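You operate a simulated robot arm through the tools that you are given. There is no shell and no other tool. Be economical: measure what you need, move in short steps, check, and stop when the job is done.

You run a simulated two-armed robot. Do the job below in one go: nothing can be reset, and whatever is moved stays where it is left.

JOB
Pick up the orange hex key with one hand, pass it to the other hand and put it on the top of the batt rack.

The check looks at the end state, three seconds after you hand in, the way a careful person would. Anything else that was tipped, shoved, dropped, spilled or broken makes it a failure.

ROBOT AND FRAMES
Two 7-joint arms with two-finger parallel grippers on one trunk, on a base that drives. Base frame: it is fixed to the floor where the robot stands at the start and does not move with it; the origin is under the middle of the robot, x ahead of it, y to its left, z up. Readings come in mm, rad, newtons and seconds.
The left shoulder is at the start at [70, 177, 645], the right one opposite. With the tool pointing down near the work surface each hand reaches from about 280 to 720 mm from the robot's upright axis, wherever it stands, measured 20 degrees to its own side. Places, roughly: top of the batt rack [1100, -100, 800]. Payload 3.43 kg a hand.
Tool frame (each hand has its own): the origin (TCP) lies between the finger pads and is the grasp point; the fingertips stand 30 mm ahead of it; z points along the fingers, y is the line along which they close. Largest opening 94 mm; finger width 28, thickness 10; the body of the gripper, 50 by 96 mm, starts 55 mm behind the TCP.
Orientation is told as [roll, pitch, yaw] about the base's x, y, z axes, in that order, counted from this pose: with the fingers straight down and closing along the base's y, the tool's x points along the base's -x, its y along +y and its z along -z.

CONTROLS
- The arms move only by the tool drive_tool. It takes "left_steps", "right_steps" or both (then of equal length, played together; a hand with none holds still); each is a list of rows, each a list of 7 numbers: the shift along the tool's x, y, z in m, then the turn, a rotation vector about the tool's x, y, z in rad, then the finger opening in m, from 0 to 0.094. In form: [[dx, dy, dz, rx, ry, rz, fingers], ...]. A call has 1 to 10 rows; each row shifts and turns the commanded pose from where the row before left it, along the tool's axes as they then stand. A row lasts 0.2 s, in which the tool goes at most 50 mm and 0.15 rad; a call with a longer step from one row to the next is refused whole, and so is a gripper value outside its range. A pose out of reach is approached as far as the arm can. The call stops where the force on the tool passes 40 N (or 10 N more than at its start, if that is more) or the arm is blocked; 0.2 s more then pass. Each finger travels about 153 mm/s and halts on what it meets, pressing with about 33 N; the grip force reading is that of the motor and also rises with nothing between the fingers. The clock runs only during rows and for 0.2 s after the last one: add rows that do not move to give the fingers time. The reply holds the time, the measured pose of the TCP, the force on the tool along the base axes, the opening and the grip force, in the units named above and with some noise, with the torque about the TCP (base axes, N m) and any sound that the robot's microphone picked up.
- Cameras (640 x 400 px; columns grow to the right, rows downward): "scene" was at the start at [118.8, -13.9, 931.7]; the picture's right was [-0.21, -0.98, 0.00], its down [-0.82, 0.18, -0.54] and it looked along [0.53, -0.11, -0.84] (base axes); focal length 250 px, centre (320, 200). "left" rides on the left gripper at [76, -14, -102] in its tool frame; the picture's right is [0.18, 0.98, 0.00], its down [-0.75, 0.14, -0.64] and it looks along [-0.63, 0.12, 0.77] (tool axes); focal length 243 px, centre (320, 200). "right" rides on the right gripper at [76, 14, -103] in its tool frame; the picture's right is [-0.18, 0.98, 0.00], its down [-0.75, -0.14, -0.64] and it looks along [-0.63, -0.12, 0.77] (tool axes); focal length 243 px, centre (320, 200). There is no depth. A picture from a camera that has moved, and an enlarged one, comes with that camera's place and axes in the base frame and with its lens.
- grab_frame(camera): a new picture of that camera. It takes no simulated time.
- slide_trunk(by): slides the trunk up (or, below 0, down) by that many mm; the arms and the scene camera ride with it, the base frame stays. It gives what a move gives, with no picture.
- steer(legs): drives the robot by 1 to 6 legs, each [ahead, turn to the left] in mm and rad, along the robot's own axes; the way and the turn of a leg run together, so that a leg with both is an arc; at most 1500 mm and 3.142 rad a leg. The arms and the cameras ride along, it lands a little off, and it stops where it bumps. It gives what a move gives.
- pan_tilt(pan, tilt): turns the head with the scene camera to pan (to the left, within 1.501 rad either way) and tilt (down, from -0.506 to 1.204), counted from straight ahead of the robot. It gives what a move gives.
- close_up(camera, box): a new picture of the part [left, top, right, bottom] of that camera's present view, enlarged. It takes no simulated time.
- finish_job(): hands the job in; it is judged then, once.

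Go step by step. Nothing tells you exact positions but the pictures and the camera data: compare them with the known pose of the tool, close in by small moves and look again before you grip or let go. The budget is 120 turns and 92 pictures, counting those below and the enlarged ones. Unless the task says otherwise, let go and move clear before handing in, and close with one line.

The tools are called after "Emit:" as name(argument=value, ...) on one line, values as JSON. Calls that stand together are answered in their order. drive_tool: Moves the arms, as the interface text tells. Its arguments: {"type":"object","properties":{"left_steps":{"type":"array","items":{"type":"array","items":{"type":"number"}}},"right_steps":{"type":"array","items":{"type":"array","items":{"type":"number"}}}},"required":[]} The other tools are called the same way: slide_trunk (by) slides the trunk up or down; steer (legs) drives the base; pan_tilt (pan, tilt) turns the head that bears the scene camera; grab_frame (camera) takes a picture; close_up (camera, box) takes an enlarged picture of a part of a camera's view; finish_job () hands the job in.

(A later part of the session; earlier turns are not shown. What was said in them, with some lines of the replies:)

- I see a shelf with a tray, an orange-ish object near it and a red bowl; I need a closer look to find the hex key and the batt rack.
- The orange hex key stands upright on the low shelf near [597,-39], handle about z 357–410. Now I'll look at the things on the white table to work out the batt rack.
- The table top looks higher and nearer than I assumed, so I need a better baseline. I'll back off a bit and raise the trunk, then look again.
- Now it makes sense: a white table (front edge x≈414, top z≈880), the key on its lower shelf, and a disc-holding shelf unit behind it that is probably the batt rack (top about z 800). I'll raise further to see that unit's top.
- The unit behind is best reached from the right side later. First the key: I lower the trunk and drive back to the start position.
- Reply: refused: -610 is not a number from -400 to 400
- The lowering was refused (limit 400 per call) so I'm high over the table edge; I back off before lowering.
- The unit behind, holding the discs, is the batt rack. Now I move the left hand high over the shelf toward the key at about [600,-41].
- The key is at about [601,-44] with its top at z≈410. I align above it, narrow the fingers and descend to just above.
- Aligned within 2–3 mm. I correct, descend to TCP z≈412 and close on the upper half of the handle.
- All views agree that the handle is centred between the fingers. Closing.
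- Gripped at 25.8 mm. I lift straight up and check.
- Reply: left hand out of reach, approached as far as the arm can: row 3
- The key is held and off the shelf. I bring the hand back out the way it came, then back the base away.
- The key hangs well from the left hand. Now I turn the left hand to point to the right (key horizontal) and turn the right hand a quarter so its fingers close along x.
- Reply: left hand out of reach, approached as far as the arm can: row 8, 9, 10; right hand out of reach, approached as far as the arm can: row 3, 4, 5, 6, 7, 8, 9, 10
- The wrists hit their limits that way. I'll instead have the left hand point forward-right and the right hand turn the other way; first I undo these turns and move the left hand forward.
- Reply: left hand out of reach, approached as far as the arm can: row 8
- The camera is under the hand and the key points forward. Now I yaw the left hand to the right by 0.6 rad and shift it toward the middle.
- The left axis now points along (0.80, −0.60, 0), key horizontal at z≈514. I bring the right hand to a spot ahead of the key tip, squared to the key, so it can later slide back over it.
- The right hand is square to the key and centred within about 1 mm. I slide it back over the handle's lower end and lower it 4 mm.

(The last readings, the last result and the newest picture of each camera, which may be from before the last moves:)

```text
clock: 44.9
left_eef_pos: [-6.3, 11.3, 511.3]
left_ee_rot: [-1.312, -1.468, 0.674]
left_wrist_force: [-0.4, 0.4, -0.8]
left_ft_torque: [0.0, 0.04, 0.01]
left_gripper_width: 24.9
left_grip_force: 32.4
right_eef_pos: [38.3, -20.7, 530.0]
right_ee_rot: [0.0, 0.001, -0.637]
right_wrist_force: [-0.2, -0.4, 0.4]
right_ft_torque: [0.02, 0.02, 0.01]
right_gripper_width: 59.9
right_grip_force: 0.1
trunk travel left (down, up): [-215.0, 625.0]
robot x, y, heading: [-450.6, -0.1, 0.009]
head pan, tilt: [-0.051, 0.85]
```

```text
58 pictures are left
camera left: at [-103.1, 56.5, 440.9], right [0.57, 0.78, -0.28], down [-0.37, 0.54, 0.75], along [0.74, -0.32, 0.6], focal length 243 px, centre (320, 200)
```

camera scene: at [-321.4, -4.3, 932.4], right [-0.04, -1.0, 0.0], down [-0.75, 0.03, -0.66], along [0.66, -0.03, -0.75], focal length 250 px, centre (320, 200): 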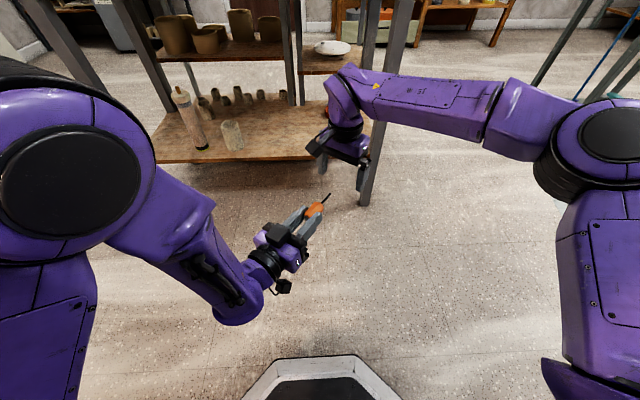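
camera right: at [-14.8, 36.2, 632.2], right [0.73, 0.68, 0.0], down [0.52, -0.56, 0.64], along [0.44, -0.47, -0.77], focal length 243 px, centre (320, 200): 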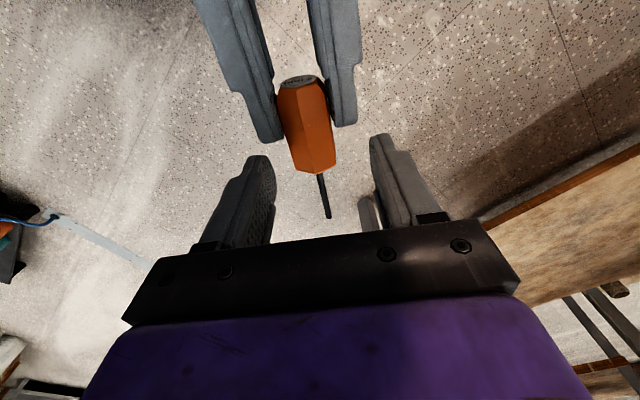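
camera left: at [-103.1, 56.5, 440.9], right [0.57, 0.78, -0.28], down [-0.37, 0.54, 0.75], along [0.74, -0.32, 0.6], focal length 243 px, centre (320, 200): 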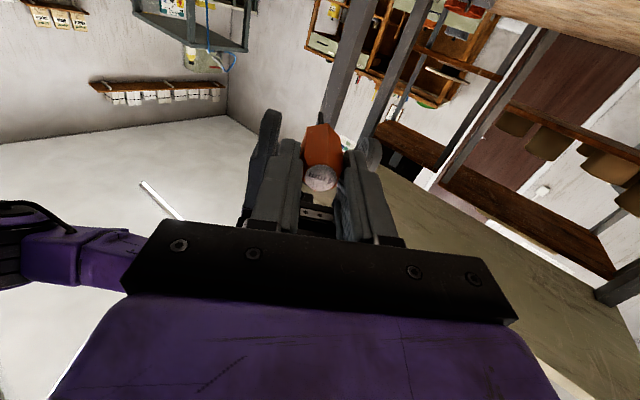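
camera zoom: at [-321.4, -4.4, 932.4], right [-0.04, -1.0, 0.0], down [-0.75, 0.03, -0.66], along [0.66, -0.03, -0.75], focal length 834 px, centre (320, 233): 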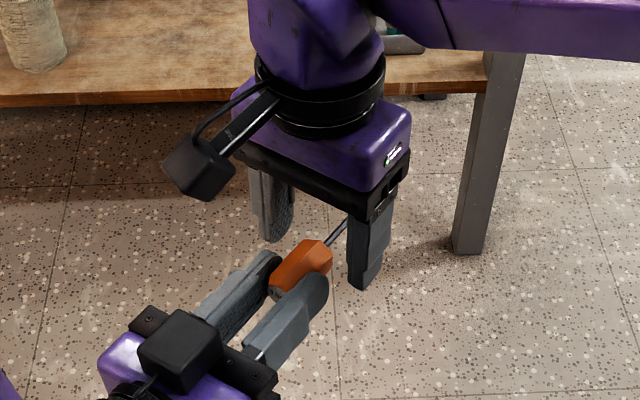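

Everything lines up; I go 3.5 mm further onto the handle and close the right fingers.

Emit:
drive_tool(right_steps=[[0.0035, 0, 0, 0, 0, 0, 0.05], [0, 0, 0, 0, 0, 0, 0.035], [0, 0, 0, 0, 0, 0, 0.015], [0, 0, 0, 0, 0, 0, 0.015], [0, 0, 0, 0, 0, 0, 0.015]])

Emit:
grab_frame(camera="right")

```text
clock: 46.0
left_eef_pos: [-5.0, 10.9, 512.8]
left_ee_rot: [-1.313, -1.471, 0.678]
left_wrist_force: [5.9, 9.7, -0.9]
left_ft_torque: [0.12, 0.15, 0.42]
left_gripper_width: 25.2
left_grip_force: 33.0
right_eef_pos: [34.8, -19.8, 529.5]
right_ee_rot: [0.0, 0.001, -0.637]
right_wrist_force: [-6.8, -9.9, 1.3]
right_ft_torque: [-0.18, 0.06, 0.27]
right_gripper_width: 25.3
right_grip_force: 32.5
trunk travel left (down, up): [-215.0, 625.0]
robot x, y, heading: [-448.1, -5.3, 0.006]
head pan, tilt: [-0.051, 0.85]
```

```text
57 pictures are left
camera right: at [-17.7, 38.2, 631.5], right [0.73, 0.68, 0.0], down [0.52, -0.56, 0.64], along [0.44, -0.47, -0.77], focal length 243 px, centre (320, 200)
```

right: 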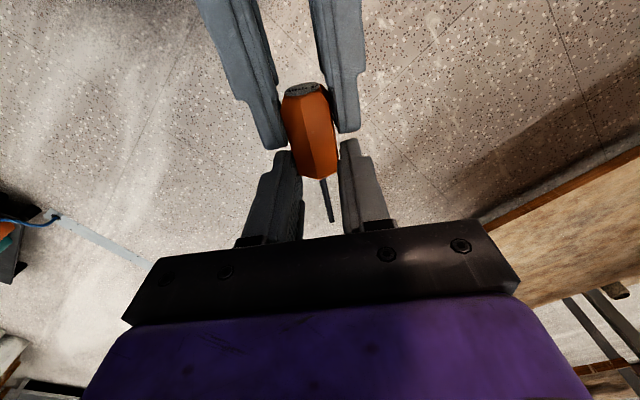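

Both hands hold it. The left now opens and backs off along its own axis.

Emit:
drive_tool(left_steps=[[0, 0, 0, 0, 0, 0, 0.035], [0, 0, 0, 0, 0, 0, 0.055], [0, 0, 0, 0, 0, 0, 0.06], [0, 0, -0.02, 0, 0, 0, 0.06], [0, 0, -0.03, 0, 0, 0, 0.06], [0, 0, -0.03, 0, 0, 0, 0.06], [0, 0, 0, 0, 0, 0, 0.06]], right_steps=[[0, 0, 0, 0, 0, 0, 0.015], [0, 0, 0, 0, 0, 0, 0.015], [0, 0, 0, 0, 0, 0, 0.015], [0, 0, 0, 0, 0, 0, 0.015], [0, 0, 0, 0, 0, 0, 0.015], [0, 0, 0, 0, 0, 0, 0.015], [0, 0, 0, 0, 0, 0, 0.015]])

Emit:
grab_frame(camera="right")

Emit:
grab_frame(camera="scene")

```text
clock: 47.6
left_eef_pos: [-27.3, 49.8, 505.0]
left_ee_rot: [-1.667, -1.426, 1.071]
left_wrist_force: [-1.0, 0.5, 0.0]
left_ft_torque: [-0.02, -0.01, 0.04]
left_gripper_width: 60.1
left_grip_force: 0.1
left hand out of reach, approached as far as the arm can: row 5, 6
right_eef_pos: [35.4, -19.7, 530.8]
right_ee_rot: [0.001, 0.001, -0.636]
right_wrist_force: [-1.0, 0.1, -0.5]
right_ft_torque: [-0.01, 0.0, -0.01]
right_gripper_width: 25.3
right_grip_force: 33.0
trunk travel left (down, up): [-215.0, 625.0]
robot x, y, heading: [-446.6, -3.4, 0.002]
head pan, tilt: [-0.051, 0.85]
```

```text
56 pictures are left
camera right: at [-17.5, 38.3, 631.7], right [0.73, 0.68, 0.0], down [0.52, -0.56, 0.64], along [0.44, -0.47, -0.77], focal length 243 px, centre (320, 200)
```

right: 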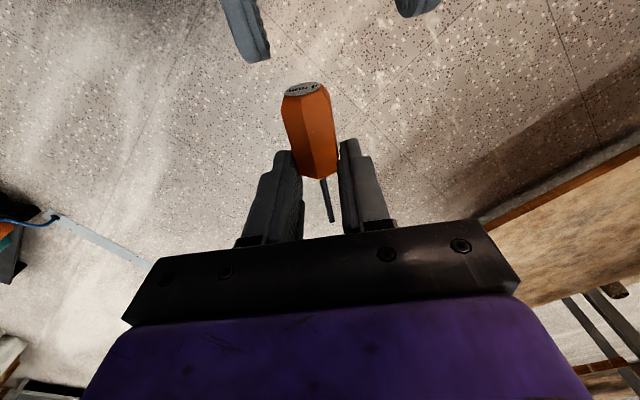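

```text
55 pictures are left
camera scene: at [-321.3, -4.3, 932.4], right [-0.04, -1.0, 0.0], down [-0.75, 0.03, -0.66], along [0.66, -0.03, -0.75], focal length 250 px, centre (320, 200)
```

scene: 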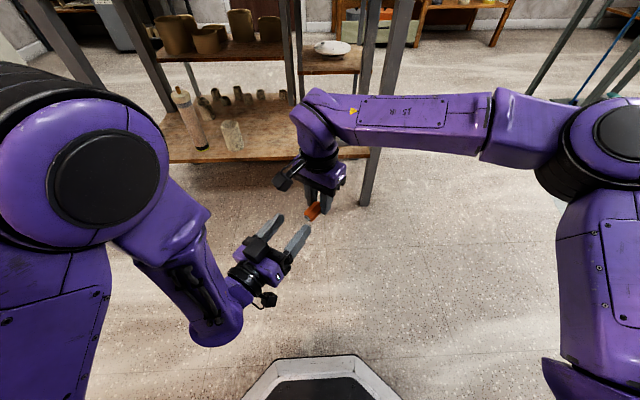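

Handover done: the right hand holds the key alone. I clear the hands from each other and fold the left hand back, then look at the route around the right side of the table.

Emit:
drive_tool(right_steps=[[0, -0.04, 0, 0, 0, 0, 0.015], [0, -0.04, 0, 0, 0, 0, 0.015], [0, -0.04, 0, 0, 0, 0, 0.015], [0.0, -0.04, 0, 0, 0, 0, 0.015], [0.01, -0.02, 0, 0, 0, 0, 0.015], [0, 0, 0, 0, 0, 0, 0.015]])

Emit:
drive_tool(left_steps=[[0, 0, 0, -0.149, 0, 0, 0.06], [0, 0, 0, -0.149, 0, 0, 0.06], [0, 0, 0, -0.149, 0, 0, 0.06], [0, 0, 0, -0.149, 0, 0, 0.06], [0, 0, 0, 0, 0.149, 0, 0.06], [0, 0, 0, 0, 0.149, 0, 0.06], [0, 0, 0, 0, 0.149, 0, 0.06], [0, 0, 0, 0, 0.149, 0, 0.06], [0, 0, 0, 0, 0.149, 0, 0.06], [0, 0, 0, 0, 0.149, 0, 0.06]])

Emit:
pan_tilt(pan=-0.9, tilt=0.4)

Emit:
grab_frame(camera="scene")

```text
clock: 49.0
left_eef_pos: [-27.8, 51.6, 501.3]
left_ee_rot: [-1.602, -1.423, 1.013]
left_wrist_force: [0.4, 0.3, -0.4]
left_ft_torque: [-0.07, -0.01, 0.01]
left_gripper_width: 60.0
left_grip_force: 0.0
right_eef_pos: [-82.5, -159.4, 527.8]
right_ee_rot: [0.001, 0.002, -0.637]
right_wrist_force: [-0.4, -0.4, -0.4]
right_ft_torque: [-0.01, -0.01, 0.0]
right_gripper_width: 25.2
right_grip_force: 33.0
trunk travel left (down, up): [-215.0, 625.0]
robot x, y, heading: [-450.6, -1.7, 0.008]
head pan, tilt: [-0.051, 0.85]
```

```text
clock: 51.2
left_eef_pos: [-38.1, 40.7, 486.4]
left_ee_rot: [-0.062, -0.594, -0.015]
left_wrist_force: [0.1, 0.6, -0.1]
left_ft_torque: [-0.02, -0.01, 0.02]
left_gripper_width: 60.0
left_grip_force: 0.0
right_eef_pos: [-81.7, -159.1, 529.0]
right_ee_rot: [0.001, 0.003, -0.638]
right_wrist_force: [0.6, -0.2, -0.1]
right_ft_torque: [-0.06, 0.0, 0.01]
right_gripper_width: 25.1
right_grip_force: 32.7
trunk travel left (down, up): [-215.0, 625.0]
robot x, y, heading: [-452.2, -5.0, 0.007]
head pan, tilt: [-0.051, 0.85]
```

```text
clock: 52.4
left_eef_pos: [-39.6, 40.0, 485.5]
left_ee_rot: [-0.061, -0.597, -0.013]
left_wrist_force: [-0.7, -1.1, -0.1]
left_ft_torque: [-0.01, -0.01, 0.02]
left_gripper_width: 60.1
left_grip_force: 0.1
right_eef_pos: [-80.7, -158.7, 528.9]
right_ee_rot: [0.0, 0.003, -0.638]
right_wrist_force: [0.4, -0.9, 0.2]
right_ft_torque: [0.0, 0.0, 0.01]
right_gripper_width: 25.6
right_grip_force: 32.8
trunk travel left (down, up): [-215.0, 625.0]
robot x, y, heading: [-451.9, 1.5, 0.006]
head pan, tilt: [-0.901, 0.4]
```

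```text
54 pictures are left
camera scene: at [-341.4, -73.2, 971.5], right [-0.78, -0.63, 0.0], down [-0.24, 0.3, -0.92], along [0.58, -0.72, -0.39], focal length 250 px, centre (320, 200)
```

scene: 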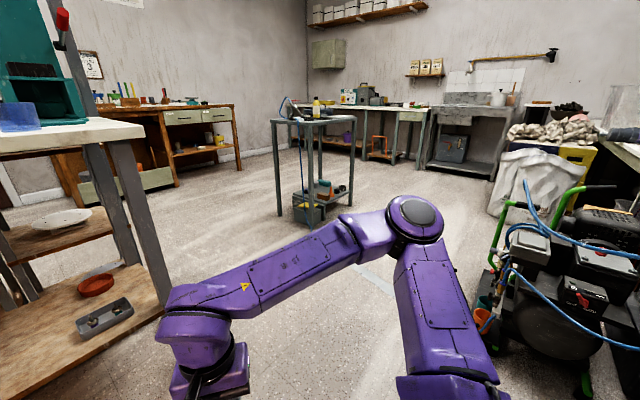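

The lane between the table end (y≈−303) and the cart (y≈−1350) is free. I raise the trunk so arms pass above clutter, then drive diagonally to the lane.

Emit:
slide_trunk(by=400)

Emit:
steer(legs=[[0, -1.0], [1000, 0], [0, 1.0]])

Emit:
pan_tilt(pan=0.5, tilt=0.4)

Emit:
grab_frame(camera="scene")

Emit:
grab_frame(camera="right")

```text
clock: 56.2
left_eef_pos: [-38.9, 41.1, 885.7]
left_ee_rot: [-0.06, -0.599, -0.013]
left_wrist_force: [0.2, -0.4, 0.1]
left_ft_torque: [0.02, -0.03, -0.02]
left_gripper_width: 60.2
left_grip_force: 0.1
right_eef_pos: [-81.2, -157.5, 928.8]
right_ee_rot: [0.001, 0.001, -0.637]
right_wrist_force: [-0.6, -0.6, -1.4]
right_ft_torque: [-0.02, -0.05, 0.02]
right_gripper_width: 25.5
right_grip_force: 32.9
trunk travel left (down, up): [-615.0, 225.0]
robot x, y, heading: [-451.0, -2.6, 0.005]
head pan, tilt: [-0.901, 0.4]
```

```text
clock: 66.5
left_eef_pos: [495.8, -802.5, 885.9]
left_ee_rot: [-0.06, -0.597, -0.035]
left_wrist_force: [0.1, -0.3, -0.4]
left_ft_torque: [0.0, -0.01, 0.01]
left_gripper_width: 59.9
left_grip_force: 0.1
right_eef_pos: [448.8, -1001.0, 930.5]
right_ee_rot: [0.001, 0.002, -0.656]
right_wrist_force: [-0.2, 0.7, -1.1]
right_ft_torque: [0.02, 0.01, -0.01]
right_gripper_width: 25.4
right_grip_force: 32.8
trunk travel left (down, up): [-615.0, 225.0]
robot x, y, heading: [83.4, -834.5, -0.016]
head pan, tilt: [-0.901, 0.4]
```

```text
clock: 68.0
left_eef_pos: [495.3, -801.6, 885.9]
left_ee_rot: [-0.061, -0.598, -0.035]
left_wrist_force: [0.4, 0.6, 0.0]
left_ft_torque: [-0.02, 0.0, 0.02]
left_gripper_width: 60.1
left_grip_force: 0.0
right_eef_pos: [448.4, -1000.6, 930.8]
right_ee_rot: [0.0, 0.002, -0.658]
right_wrist_force: [0.2, -0.5, -0.2]
right_ft_torque: [-0.02, 0.02, 0.0]
right_gripper_width: 25.4
right_grip_force: 32.7
trunk travel left (down, up): [-615.0, 225.0]
robot x, y, heading: [83.8, -834.0, -0.009]
head pan, tilt: [0.499, 0.4]
```

```text
53 pictures are left
camera scene: at [216.5, -793.6, 1371.5], right [0.47, -0.89, 0.0], down [-0.34, -0.18, -0.92], along [0.82, 0.43, -0.39], focal length 250 px, centre (320, 200)
```

scene: 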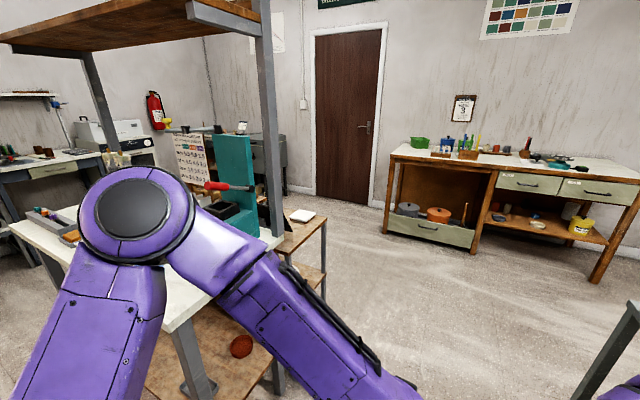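

```text
52 pictures are left
camera right: at [397.8, -942.6, 1031.6], right [0.75, 0.66, 0.0], down [0.51, -0.57, 0.64], along [0.43, -0.48, -0.77], focal length 243 px, centre (320, 200)
```

right: 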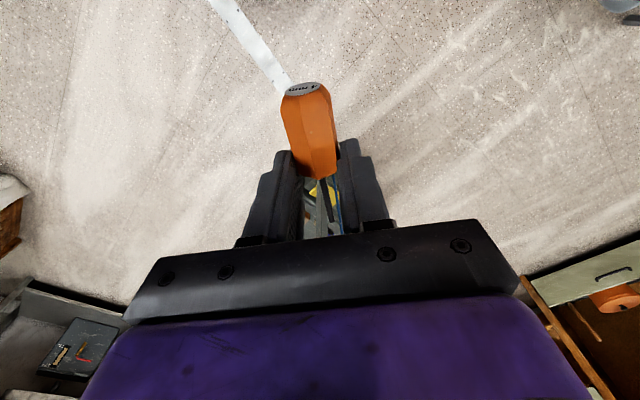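

I can see the rack's top corner past the table at about [1174,−300,800]. I drive on along the lane and look at the rack top from its side.

Emit:
steer(legs=[[0, -0.12], [850, 0], [250, 0.13]])

Emit:
pan_tilt(pan=1.45, tilt=0.6)

Emit:
grab_frame(camera="scene")

```text
clock: 74.5
left_eef_pos: [1594.7, -938.9, 886.7]
left_ee_rot: [-0.06, -0.597, -0.033]
left_wrist_force: [0.4, -0.5, 0.4]
left_ft_torque: [-0.01, -0.03, 0.03]
left_gripper_width: 59.9
left_grip_force: 0.1
right_eef_pos: [1548.7, -1135.6, 928.9]
right_ee_rot: [0.0, 0.002, -0.656]
right_wrist_force: [0.2, -0.1, -0.9]
right_ft_torque: [-0.01, -0.03, 0.0]
right_gripper_width: 25.3
right_grip_force: 32.9
trunk travel left (down, up): [-615.0, 225.0]
robot x, y, heading: [1180.7, -970.6, -0.015]
head pan, tilt: [0.499, 0.4]
```

```text
clock: 75.8
left_eef_pos: [1594.8, -937.8, 886.4]
left_ee_rot: [-0.061, -0.597, -0.034]
left_wrist_force: [-1.1, 0.4, 0.3]
left_ft_torque: [0.0, 0.03, -0.01]
left_gripper_width: 60.1
left_grip_force: 0.1
right_eef_pos: [1548.0, -1137.2, 928.9]
right_ee_rot: [0.002, 0.003, -0.656]
right_wrist_force: [0.2, 0.5, 0.1]
right_ft_torque: [0.01, -0.02, 0.0]
right_gripper_width: 25.1
right_grip_force: 32.4
trunk travel left (down, up): [-615.0, 225.0]
robot x, y, heading: [1182.5, -971.6, -0.014]
head pan, tilt: [1.45, 0.6]
```

```text
51 pictures are left
camera scene: at [1245.0, -885.4, 1353.3], right [0.99, -0.13, 0.0], down [-0.08, -0.56, -0.83], along [0.11, 0.82, -0.56], focal length 250 px, centre (320, 200)
```

scene: 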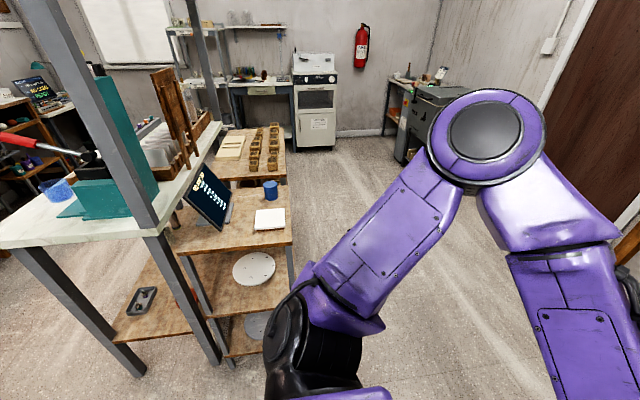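

Now I see the rack top: tablet, blue jar and a white slab on it, with a free strip along the near edge. I zoom in.

Emit:
close_up(camera="scene", box=[160, 160, 320, 260])

```text
4.00 times, centred on (240, 210) of scene
camera zoom: at [1245.0, -885.4, 1353.3], right [0.99, -0.13, 0.0], down [-0.08, -0.56, -0.83], along [0.11, 0.82, -0.56], focal length 1001 px, centre (640, 160)
```

zoom: 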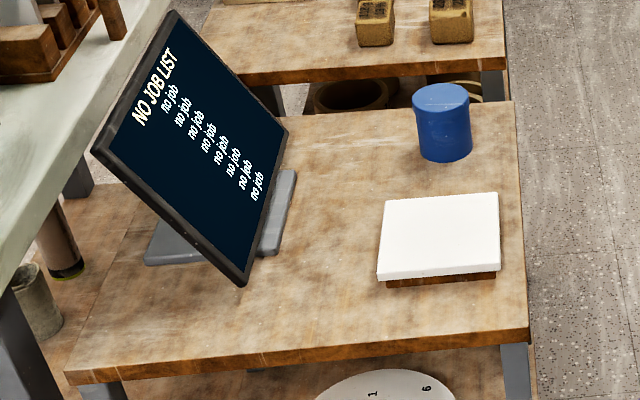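

Free gap on the rack top: x≈1030–1118 (between monitor and slab), y≈−300…−180, so I'll lay the key at about [1073, −240] along y. First I move the left hand aside and turn the right hand's yaw to square with the robot.

Emit:
drive_tool(left_steps=[[0, 0.04, -0.01, 0, 0, 0, 0.06], [0, 0.04, -0.01, 0, 0, 0, 0.06], [0, 0.04, -0.01, 0, 0, 0, 0.06], [0, 0.04, -0.01, 0, 0, 0, 0.06], [0, 0, -0.03, 0, 0, 0, 0.06]], right_steps=[[0, 0, 0, 0, 0, -0.128, 0.015], [0, 0, 0, 0, 0, -0.128, 0.015], [0, 0, 0, 0, 0, -0.128, 0.015], [0, 0, 0, 0, 0, -0.128, 0.015], [0, 0, 0, 0, 0, -0.128, 0.015]])

Emit:
steer(legs=[[-40, 0], [0, 1.585]])

Emit:
pan_tilt(pan=0.3, tilt=0.6)

Emit:
grab_frame(camera="scene")

```text
clock: 77.0
left_eef_pos: [1603.5, -782.4, 944.1]
left_ee_rot: [-0.063, -0.595, -0.033]
left_wrist_force: [-0.9, 0.7, -0.3]
left_ft_torque: [-0.02, 0.03, -0.01]
left_gripper_width: 60.0
left_grip_force: 0.0
left hand out of reach, approached as far as the arm can: row 3, 4, 5
right_eef_pos: [1547.2, -1135.4, 928.5]
right_ee_rot: [0.002, -0.001, -0.016]
right_wrist_force: [-0.4, -1.5, -0.8]
right_ft_torque: [-0.03, -0.01, 0.02]
right_gripper_width: 25.0
right_grip_force: 33.0
trunk travel left (down, up): [-615.0, 225.0]
robot x, y, heading: [1182.4, -972.5, -0.013]
head pan, tilt: [1.45, 0.6]
```

```text
clock: 81.7
left_eef_pos: [942.8, -555.5, 944.0]
left_ee_rot: [-0.061, -0.596, 1.561]
left_wrist_force: [0.3, -0.7, 0.1]
left_ft_torque: [0.02, -0.01, -0.03]
left_gripper_width: 60.2
left_grip_force: 0.0
right_eef_pos: [1297.8, -603.2, 930.2]
right_ee_rot: [0.003, 0.001, 1.575]
right_wrist_force: [-1.2, -0.9, -0.4]
right_ft_torque: [0.04, -0.01, -0.03]
right_gripper_width: 24.7
right_grip_force: 32.4
trunk travel left (down, up): [-615.0, 225.0]
robot x, y, heading: [1141.1, -973.4, 1.579]
head pan, tilt: [1.45, 0.6]
```

```text
clock: 83.1
left_eef_pos: [941.8, -555.7, 943.2]
left_ee_rot: [-0.06, -0.594, 1.561]
left_wrist_force: [-0.2, -1.2, -0.2]
left_ft_torque: [-0.02, 0.02, 0.05]
left_gripper_width: 60.0
left_grip_force: 0.1
right_eef_pos: [1297.6, -603.8, 928.6]
right_ee_rot: [0.002, 0.001, 1.576]
right_wrist_force: [-0.4, 0.5, -0.2]
right_ft_torque: [0.04, -0.03, -0.01]
right_gripper_width: 24.9
right_grip_force: 32.6
trunk travel left (down, up): [-615.0, 225.0]
robot x, y, heading: [1143.1, -971.9, 1.578]
head pan, tilt: [0.3, 0.6]
```

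```text
49 pictures are left
camera scene: at [1115.7, -837.3, 1353.3], right [0.95, 0.31, 0.0], down [0.17, -0.54, -0.82], along [-0.25, 0.79, -0.57], focal length 250 px, centre (320, 200)
```

scene: 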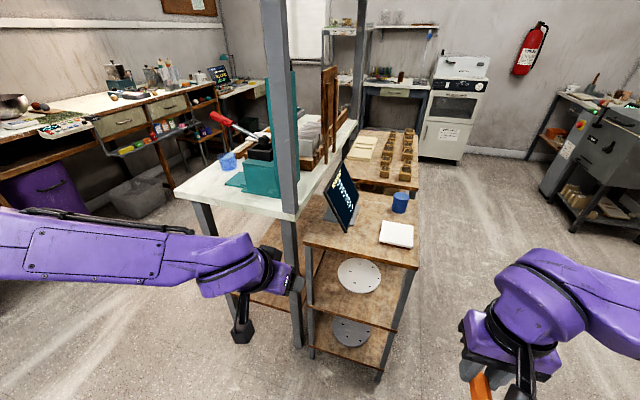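

The view is clear. I drive ahead 160 mm, raise the trunk 100 while lowering the right hand 100 relative to it for better reach.

Emit:
slide_trunk(by=100)

Emit:
drive_tool(right_steps=[[0, 0, 0.03, 0, 0, 0, 0.015], [0, 0, 0.03, 0, 0, 0, 0.015], [0, 0, 0.03, 0, 0, 0, 0.015], [0, 0, 0, 0, 0, 0, 0.015]])

Emit:
steer(legs=[[160, 0]])

Emit:
pan_tilt(pan=0.15, tilt=0.8)

Emit:
grab_frame(camera="scene")

```text
clock: 84.4
left_eef_pos: [943.1, -554.4, 1043.2]
left_ee_rot: [-0.063, -0.595, 1.559]
left_wrist_force: [0.0, -0.7, -0.3]
left_ft_torque: [0.01, 0.0, 0.02]
left_gripper_width: 60.2
left_grip_force: 0.1
right_eef_pos: [1296.6, -604.6, 1028.3]
right_ee_rot: [0.001, 0.0, 1.576]
right_wrist_force: [0.1, -0.1, -0.1]
right_ft_torque: [0.02, -0.02, -0.05]
right_gripper_width: 24.7
right_grip_force: 32.3
trunk travel left (down, up): [-715.0, 125.0]
robot x, y, heading: [1142.9, -972.0, 1.579]
head pan, tilt: [0.3, 0.6]
```

```text
clock: 85.4
left_eef_pos: [942.2, -555.8, 1043.1]
left_ee_rot: [-0.061, -0.597, 1.561]
left_wrist_force: [0.1, 0.7, -0.5]
left_ft_torque: [0.02, 0.03, -0.01]
left_gripper_width: 59.9
left_grip_force: 0.0
right_eef_pos: [1299.1, -602.5, 938.6]
right_ee_rot: [0.003, -0.001, 1.576]
right_wrist_force: [-0.5, 0.1, -0.3]
right_ft_torque: [-0.03, -0.02, 0.0]
right_gripper_width: 24.6
right_grip_force: 33.4
trunk travel left (down, up): [-715.0, 125.0]
robot x, y, heading: [1140.0, -968.3, 1.582]
head pan, tilt: [0.3, 0.6]
```

```text
clock: 86.8
left_eef_pos: [940.5, -397.6, 1044.5]
left_ee_rot: [-0.06, -0.597, 1.562]
left_wrist_force: [-0.1, -0.1, -0.8]
left_ft_torque: [0.02, -0.02, -0.04]
left_gripper_width: 60.1
left_grip_force: 0.0
right_eef_pos: [1297.8, -443.0, 938.9]
right_ee_rot: [0.003, -0.001, 1.575]
right_wrist_force: [-1.2, 0.3, -0.1]
right_ft_torque: [-0.01, -0.01, 0.0]
right_gripper_width: 24.7
right_grip_force: 32.7
trunk travel left (down, up): [-715.0, 125.0]
robot x, y, heading: [1141.1, -812.6, 1.576]
head pan, tilt: [0.3, 0.6]
```

```text
clock: 87.6
left_eef_pos: [941.6, -395.3, 1043.0]
left_ee_rot: [-0.06, -0.595, 1.559]
left_wrist_force: [0.2, 0.5, 0.5]
left_ft_torque: [0.0, 0.0, -0.01]
left_gripper_width: 60.3
left_grip_force: 0.0
right_eef_pos: [1297.9, -442.7, 938.1]
right_ee_rot: [0.001, 0.002, 1.576]
right_wrist_force: [0.1, 0.4, -0.8]
right_ft_torque: [0.02, -0.02, -0.02]
right_gripper_width: 24.4
right_grip_force: 33.4
trunk travel left (down, up): [-715.0, 125.0]
robot x, y, heading: [1140.5, -813.0, 1.579]
head pan, tilt: [0.15, 0.799]
```

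```text
48 pictures are left
camera scene: at [1128.4, -681.1, 1436.4], right [0.99, 0.16, 0.0], down [0.11, -0.71, -0.7], along [-0.11, 0.69, -0.72], focal length 250 px, centre (320, 200)
```

scene: 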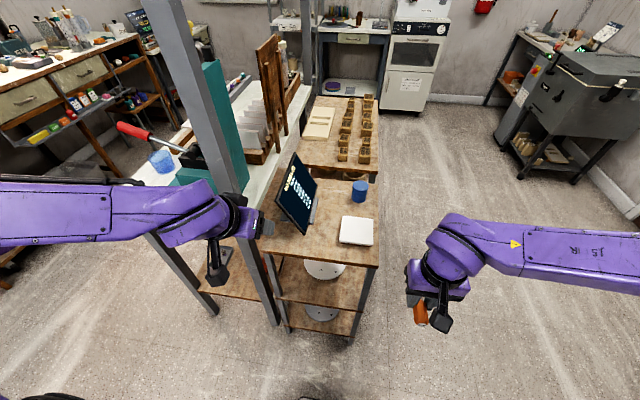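

Emit:
close_up(camera="scene", box=[250, 150, 410, 280])

```text
3.08 times, centred on (330, 215) of scene
camera zoom: at [1128.4, -681.1, 1436.4], right [0.99, 0.16, 0.0], down [0.11, -0.71, -0.7], along [-0.11, 0.69, -0.72], focal length 770 px, centre (289, 154)
```

zoom: 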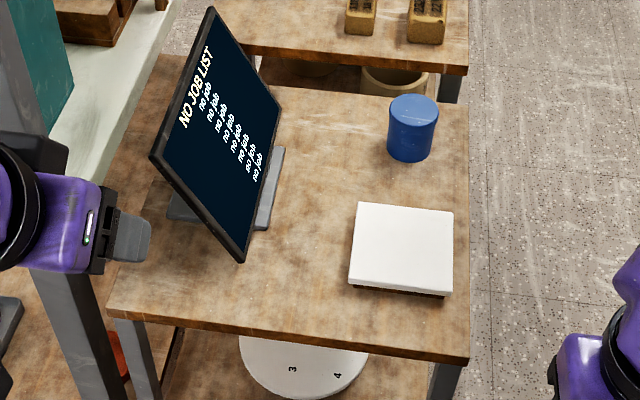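

Gap confirmed: x 1022–1119. I move the right hand to above [1071, −228].

Emit:
drive_tool(right_steps=[[-0.045, 0, 0, 0, 0, 0, 0.015], [-0.045, 0, 0, 0, 0, 0, 0.015], [-0.0208, 0.0378, 0, 0, 0, 0, 0.015], [-0.0208, 0.0378, 0, 0, 0, 0, 0.015], [-0.0208, 0.0378, 0, 0, 0, 0, 0.015], [-0.0208, 0.0378, 0, 0, 0, 0, 0.015], [-0.0208, 0.0378, 0, 0, 0, 0, 0.015], [-0.0208, 0.0378, 0, 0, 0, 0, 0.015], [0, 0, 0, 0, 0, 0, 0.015]])

Emit:
grab_frame(camera="right")

Emit:
grab_frame(camera="scene")

```text
clock: 89.6
left_eef_pos: [942.7, -395.0, 1043.8]
left_ee_rot: [-0.06, -0.597, 1.559]
left_wrist_force: [0.5, 0.0, 0.0]
left_ft_torque: [-0.01, 0.0, 0.02]
left_gripper_width: 59.8
left_grip_force: 0.0
right_eef_pos: [1069.5, -229.6, 935.4]
right_ee_rot: [0.004, 0.003, 1.575]
right_wrist_force: [0.5, -0.1, -0.3]
right_ft_torque: [-0.02, -0.02, -0.01]
right_gripper_width: 24.2
right_grip_force: 32.7
trunk travel left (down, up): [-715.0, 125.0]
robot x, y, heading: [1140.3, -810.4, 1.58]
head pan, tilt: [0.15, 0.799]
```

```text
46 pictures are left
camera right: at [1057.2, -305.7, 1038.5], right [-0.98, 0.18, 0.0], down [0.14, 0.76, 0.64], along [0.11, 0.63, -0.77], focal length 243 px, centre (320, 200)
```

right: 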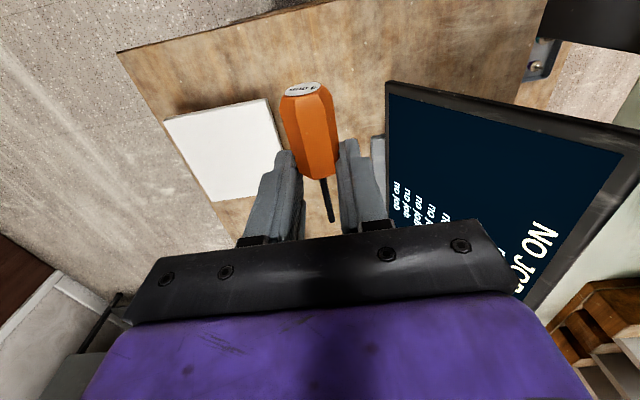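

```text
45 pictures are left
camera scene: at [1129.7, -682.1, 1436.5], right [0.99, 0.16, 0.0], down [0.11, -0.71, -0.7], along [-0.11, 0.69, -0.72], focal length 250 px, centre (320, 200)
```

scene: 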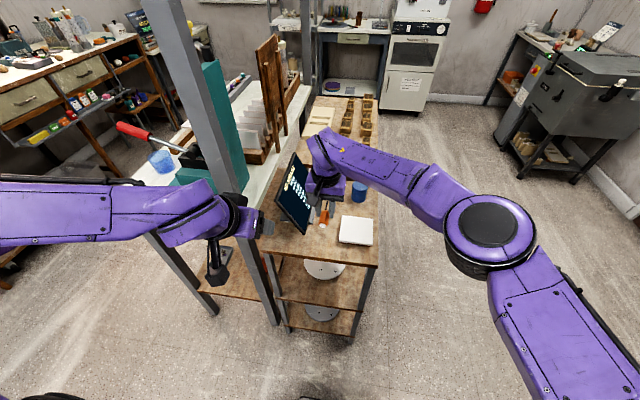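

Well placed over the gap. I descend 75 mm and check.

Emit:
drive_tool(right_steps=[[0, 0, 0.025, 0, 0, 0, 0.015], [0, 0, 0.025, 0, 0, 0, 0.015], [0, 0, 0.025, 0, 0, 0, 0.015], [0, 0, 0, 0, 0, 0, 0.015]])

Emit:
close_up(camera="scene", box=[260, 130, 400, 260])

Emit:
grab_frame(camera="right")

```text
clock: 90.6
left_eef_pos: [940.3, -394.7, 1043.0]
left_ee_rot: [-0.059, -0.597, 1.56]
left_wrist_force: [-0.6, 0.0, -0.7]
left_ft_torque: [0.0, -0.03, 0.0]
left_gripper_width: 60.1
left_grip_force: 0.0
right_eef_pos: [1070.0, -227.4, 864.0]
right_ee_rot: [0.002, 0.0, 1.575]
right_wrist_force: [-0.5, 0.4, -0.3]
right_ft_torque: [0.04, 0.02, 0.02]
right_gripper_width: 24.0
right_grip_force: 33.0
trunk travel left (down, up): [-715.0, 125.0]
robot x, y, heading: [1141.3, -811.1, 1.581]
head pan, tilt: [0.15, 0.799]
```

```text
3.08 times, centred on (330, 195) of scene
camera zoom: at [1128.3, -682.0, 1436.4], right [0.99, 0.16, 0.0], down [0.11, -0.71, -0.7], along [-0.11, 0.69, -0.72], focal length 770 px, centre (289, 215)
```

zoom: 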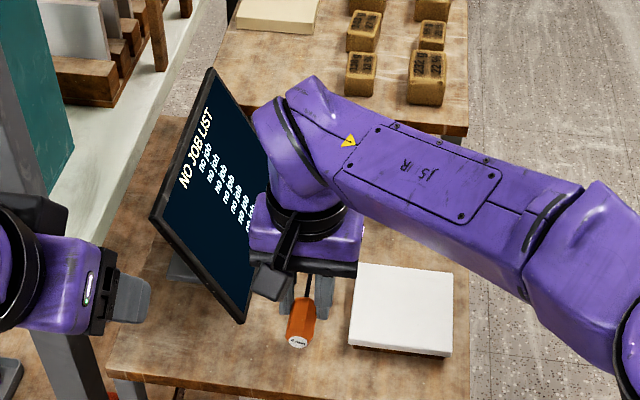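

```text
43 pictures are left
camera right: at [1056.7, -304.0, 964.9], right [-0.98, 0.18, 0.0], down [0.14, 0.75, 0.64], along [0.11, 0.63, -0.77], focal length 243 px, centre (320, 200)
```

right: 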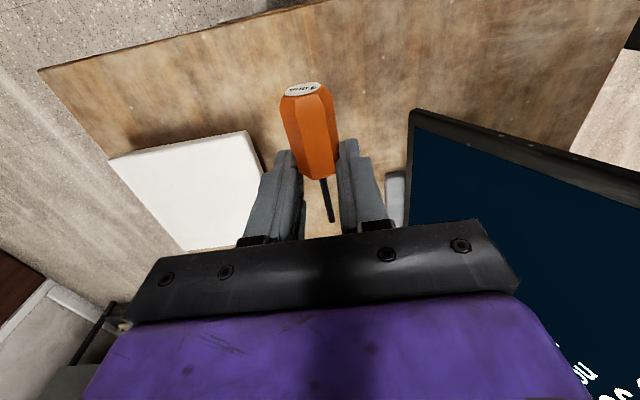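

Clear all round. Lowering in small steps until it touches.

Emit:
drive_tool(right_steps=[[0, 0, 0.01, 0, 0, 0, 0.015], [0, 0, 0.008, 0, 0, 0, 0.015], [0, 0, 0.004, 0, 0, 0, 0.015], [0, 0, 0, 0, 0, 0, 0.015]])

Emit:
grab_frame(camera="right")

```text
clock: 91.6
left_eef_pos: [940.7, -395.3, 1044.2]
left_ee_rot: [-0.06, -0.595, 1.562]
left_wrist_force: [0.3, -0.1, -1.0]
left_ft_torque: [-0.01, -0.02, 0.0]
left_gripper_width: 60.2
left_grip_force: 0.1
right_eef_pos: [1069.1, -228.7, 842.0]
right_ee_rot: [0.002, 0.002, 1.577]
right_wrist_force: [-0.1, 0.1, 0.1]
right_ft_torque: [-0.01, 0.02, 0.0]
right_gripper_width: 24.0
right_grip_force: 33.0
trunk travel left (down, up): [-715.0, 125.0]
robot x, y, heading: [1140.5, -812.8, 1.579]
head pan, tilt: [0.15, 0.799]
```

```text
42 pictures are left
camera right: at [1055.8, -305.1, 943.9], right [-0.98, 0.18, 0.0], down [0.14, 0.76, 0.64], along [0.11, 0.63, -0.77], focal length 243 px, centre (320, 200)
```

right: 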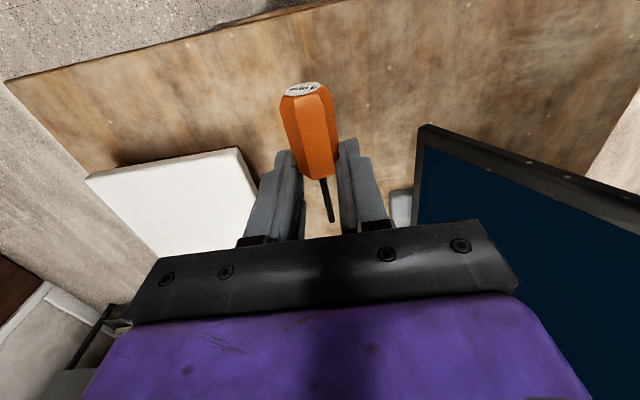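

Emit:
drive_tool(right_steps=[[0, 0, 0.002, 0, 0, 0, 0.015], [0, 0, 0.002, 0, 0, 0, 0.015], [0, 0, 0.002, 0, 0, 0, 0.015], [0, 0, 0, 0, 0, 0, 0.015]])

```text
clock: 92.6
left_eef_pos: [940.9, -394.7, 1043.8]
left_ee_rot: [-0.062, -0.595, 1.56]
left_wrist_force: [0.1, 0.6, 0.4]
left_ft_torque: [0.01, 0.01, -0.03]
left_gripper_width: 60.0
left_grip_force: 0.0
right_eef_pos: [1068.6, -230.0, 836.3]
right_ee_rot: [0.002, 0.0, 1.575]
right_wrist_force: [0.2, 0.2, -0.1]
right_ft_torque: [0.0, -0.01, 0.0]
right_gripper_width: 23.8
right_grip_force: 32.7
trunk travel left (down, up): [-715.0, 125.0]
robot x, y, heading: [1141.8, -812.7, 1.578]
head pan, tilt: [0.15, 0.799]
```

Emit:
drive_tool(right_steps=[[0, 0, 0.0015, 0, 0, 0, 0.015], [0, 0, 0.0015, 0, 0, 0, 0.015], [0, 0, 0, 0, 0, 0, 0.015]])

Emit:
close_up(camera="scene", box=[285, 190, 365, 250])

```text
clock: 93.4
left_eef_pos: [941.7, -396.7, 1044.2]
left_ee_rot: [-0.06, -0.597, 1.559]
left_wrist_force: [0.3, 0.2, 0.2]
left_ft_torque: [-0.01, 0.0, 0.0]
left_gripper_width: 60.0
left_grip_force: 0.1
right_eef_pos: [1069.7, -230.0, 833.9]
right_ee_rot: [0.003, -0.001, 1.578]
right_wrist_force: [1.2, 0.7, 3.3]
right_ft_torque: [0.05, -0.06, 0.02]
right_gripper_width: 22.7
right_grip_force: 33.1
trunk travel left (down, up): [-715.0, 125.0]
robot x, y, heading: [1140.9, -815.3, 1.581]
head pan, tilt: [0.15, 0.799]
```

```text
6.67 times, centred on (325, 220) of scene
camera zoom: at [1128.4, -682.3, 1436.5], right [0.99, 0.16, 0.0], down [0.11, -0.71, -0.7], along [-0.11, 0.69, -0.72], focal length 1669 px, centre (287, 67)
```

zoom: 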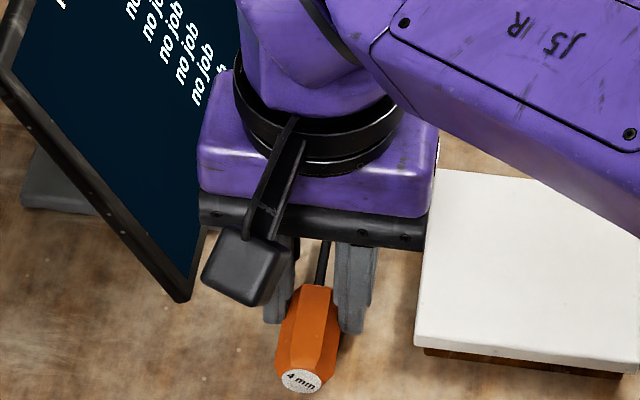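

Contact felt (3 N). I open the fingers gently and look before lifting.

Emit:
drive_tool(right_steps=[[0, 0, 0, 0, 0, 0, 0.026], [0, 0, 0, 0, 0, 0, 0.03], [0, 0, 0, 0, 0, 0, 0.036], [0, 0, 0, 0, 0, 0, 0.044], [0, 0, 0, 0, 0, 0, 0.048], [0, 0, 0, 0, 0, 0, 0.048]])

Emit:
grab_frame(camera="right")

```text
clock: 94.8
left_eef_pos: [941.4, -396.1, 1042.7]
left_ee_rot: [-0.063, -0.598, 1.56]
left_wrist_force: [0.2, 0.3, -0.4]
left_ft_torque: [0.02, 0.01, -0.01]
left_gripper_width: 60.0
left_grip_force: 0.0
right_eef_pos: [1069.7, -229.5, 832.9]
right_ee_rot: [0.002, 0.003, 1.576]
right_wrist_force: [0.4, 0.7, 1.0]
right_ft_torque: [-0.01, 0.03, 0.01]
right_gripper_width: 48.0
right_grip_force: 0.0
trunk travel left (down, up): [-715.0, 125.0]
robot x, y, heading: [1141.1, -813.4, 1.58]
head pan, tilt: [0.15, 0.799]
```

```text
40 pictures are left
camera right: at [1055.2, -305.6, 935.1], right [-0.98, 0.18, 0.0], down [0.14, 0.75, 0.64], along [0.11, 0.63, -0.77], focal length 243 px, centre (320, 200)
```

right: 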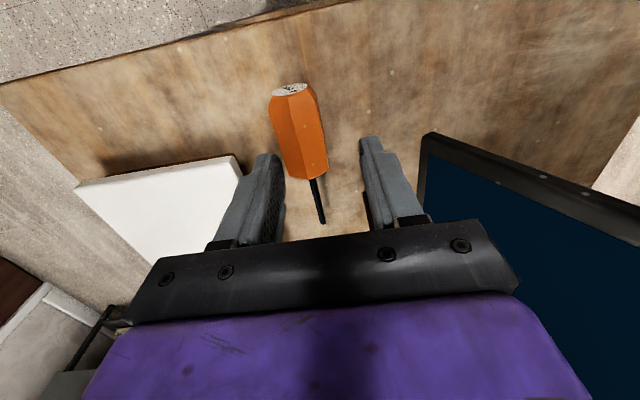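

The key lies on the rack, free of the fingers. I lift straight up, then draw the hand back and check.

Emit:
drive_tool(right_steps=[[0, 0, -0.02, 0, 0, 0, 0.048], [0, 0, -0.03, 0, 0, 0, 0.048], [0, 0, -0.03, 0, 0, 0, 0.048], [0, 0, -0.02, 0, 0, 0, 0.048], [0.03, -0.03, 0, 0, 0, 0, 0.048], [0.03, -0.03, 0, 0, 0, 0, 0.048], [0.03, -0.03, 0, 0, 0, 0, 0.048], [0.03, -0.03, 0, 0, 0, 0, 0.048], [0.03, -0.03, 0, 0, 0, 0, 0.048], [0, 0, 0, 0, 0, 0, 0.048]])

Emit:
close_up(camera="scene", box=[230, 130, 410, 270])

```text
clock: 97.0
left_eef_pos: [940.4, -394.6, 1043.2]
left_ee_rot: [-0.061, -0.595, 1.562]
left_wrist_force: [-0.1, -0.5, -0.1]
left_ft_torque: [0.02, 0.0, 0.06]
left_gripper_width: 60.0
left_grip_force: 0.1
right_eef_pos: [1220.2, -377.4, 932.3]
right_ee_rot: [0.001, 0.001, 1.576]
right_wrist_force: [0.0, 1.1, 0.2]
right_ft_torque: [-0.01, 0.0, 0.01]
right_gripper_width: 47.8
right_grip_force: 0.1
trunk travel left (down, up): [-715.0, 125.0]
robot x, y, heading: [1138.5, -815.2, 1.58]
head pan, tilt: [0.15, 0.799]
```

```text
2.86 times, centred on (320, 200) of scene
camera zoom: at [1127.4, -681.1, 1436.3], right [0.99, 0.16, 0.0], down [0.11, -0.71, -0.7], along [-0.11, 0.69, -0.72], focal length 715 px, centre (320, 200)
```

zoom: 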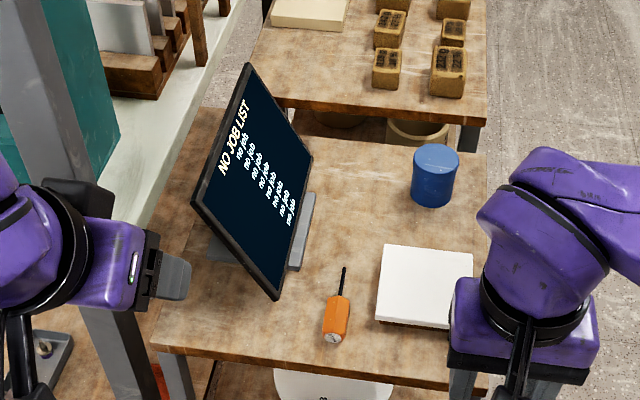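

The key lies well inside the rack's top and nothing else has moved. I back the robot off a little and hand in.

Emit:
steer(legs=[[-150, 0]])

Emit:
finish_job()

```text
clock: 98.3
left_eef_pos: [942.1, -544.1, 1043.9]
left_ee_rot: [-0.061, -0.594, 1.559]
left_wrist_force: [-0.5, 0.1, -0.3]
left_ft_torque: [0.0, -0.01, 0.0]
left_gripper_width: 59.8
left_grip_force: 0.2
right_eef_pos: [1222.2, -526.0, 931.8]
right_ee_rot: [0.001, 0.002, 1.575]
right_wrist_force: [-0.5, -0.1, -0.5]
right_ft_torque: [0.01, 0.01, 0.01]
right_gripper_width: 47.8
right_grip_force: 0.1
trunk travel left (down, up): [-715.0, 125.0]
robot x, y, heading: [1141.6, -961.6, 1.574]
head pan, tilt: [0.15, 0.799]
```

```text
The job is handed in.
```

The left hand picked up the orange hex key and passed it to the right, which laid it on top of the batt rack; both hands are clear and I saw nothing else disturbed.
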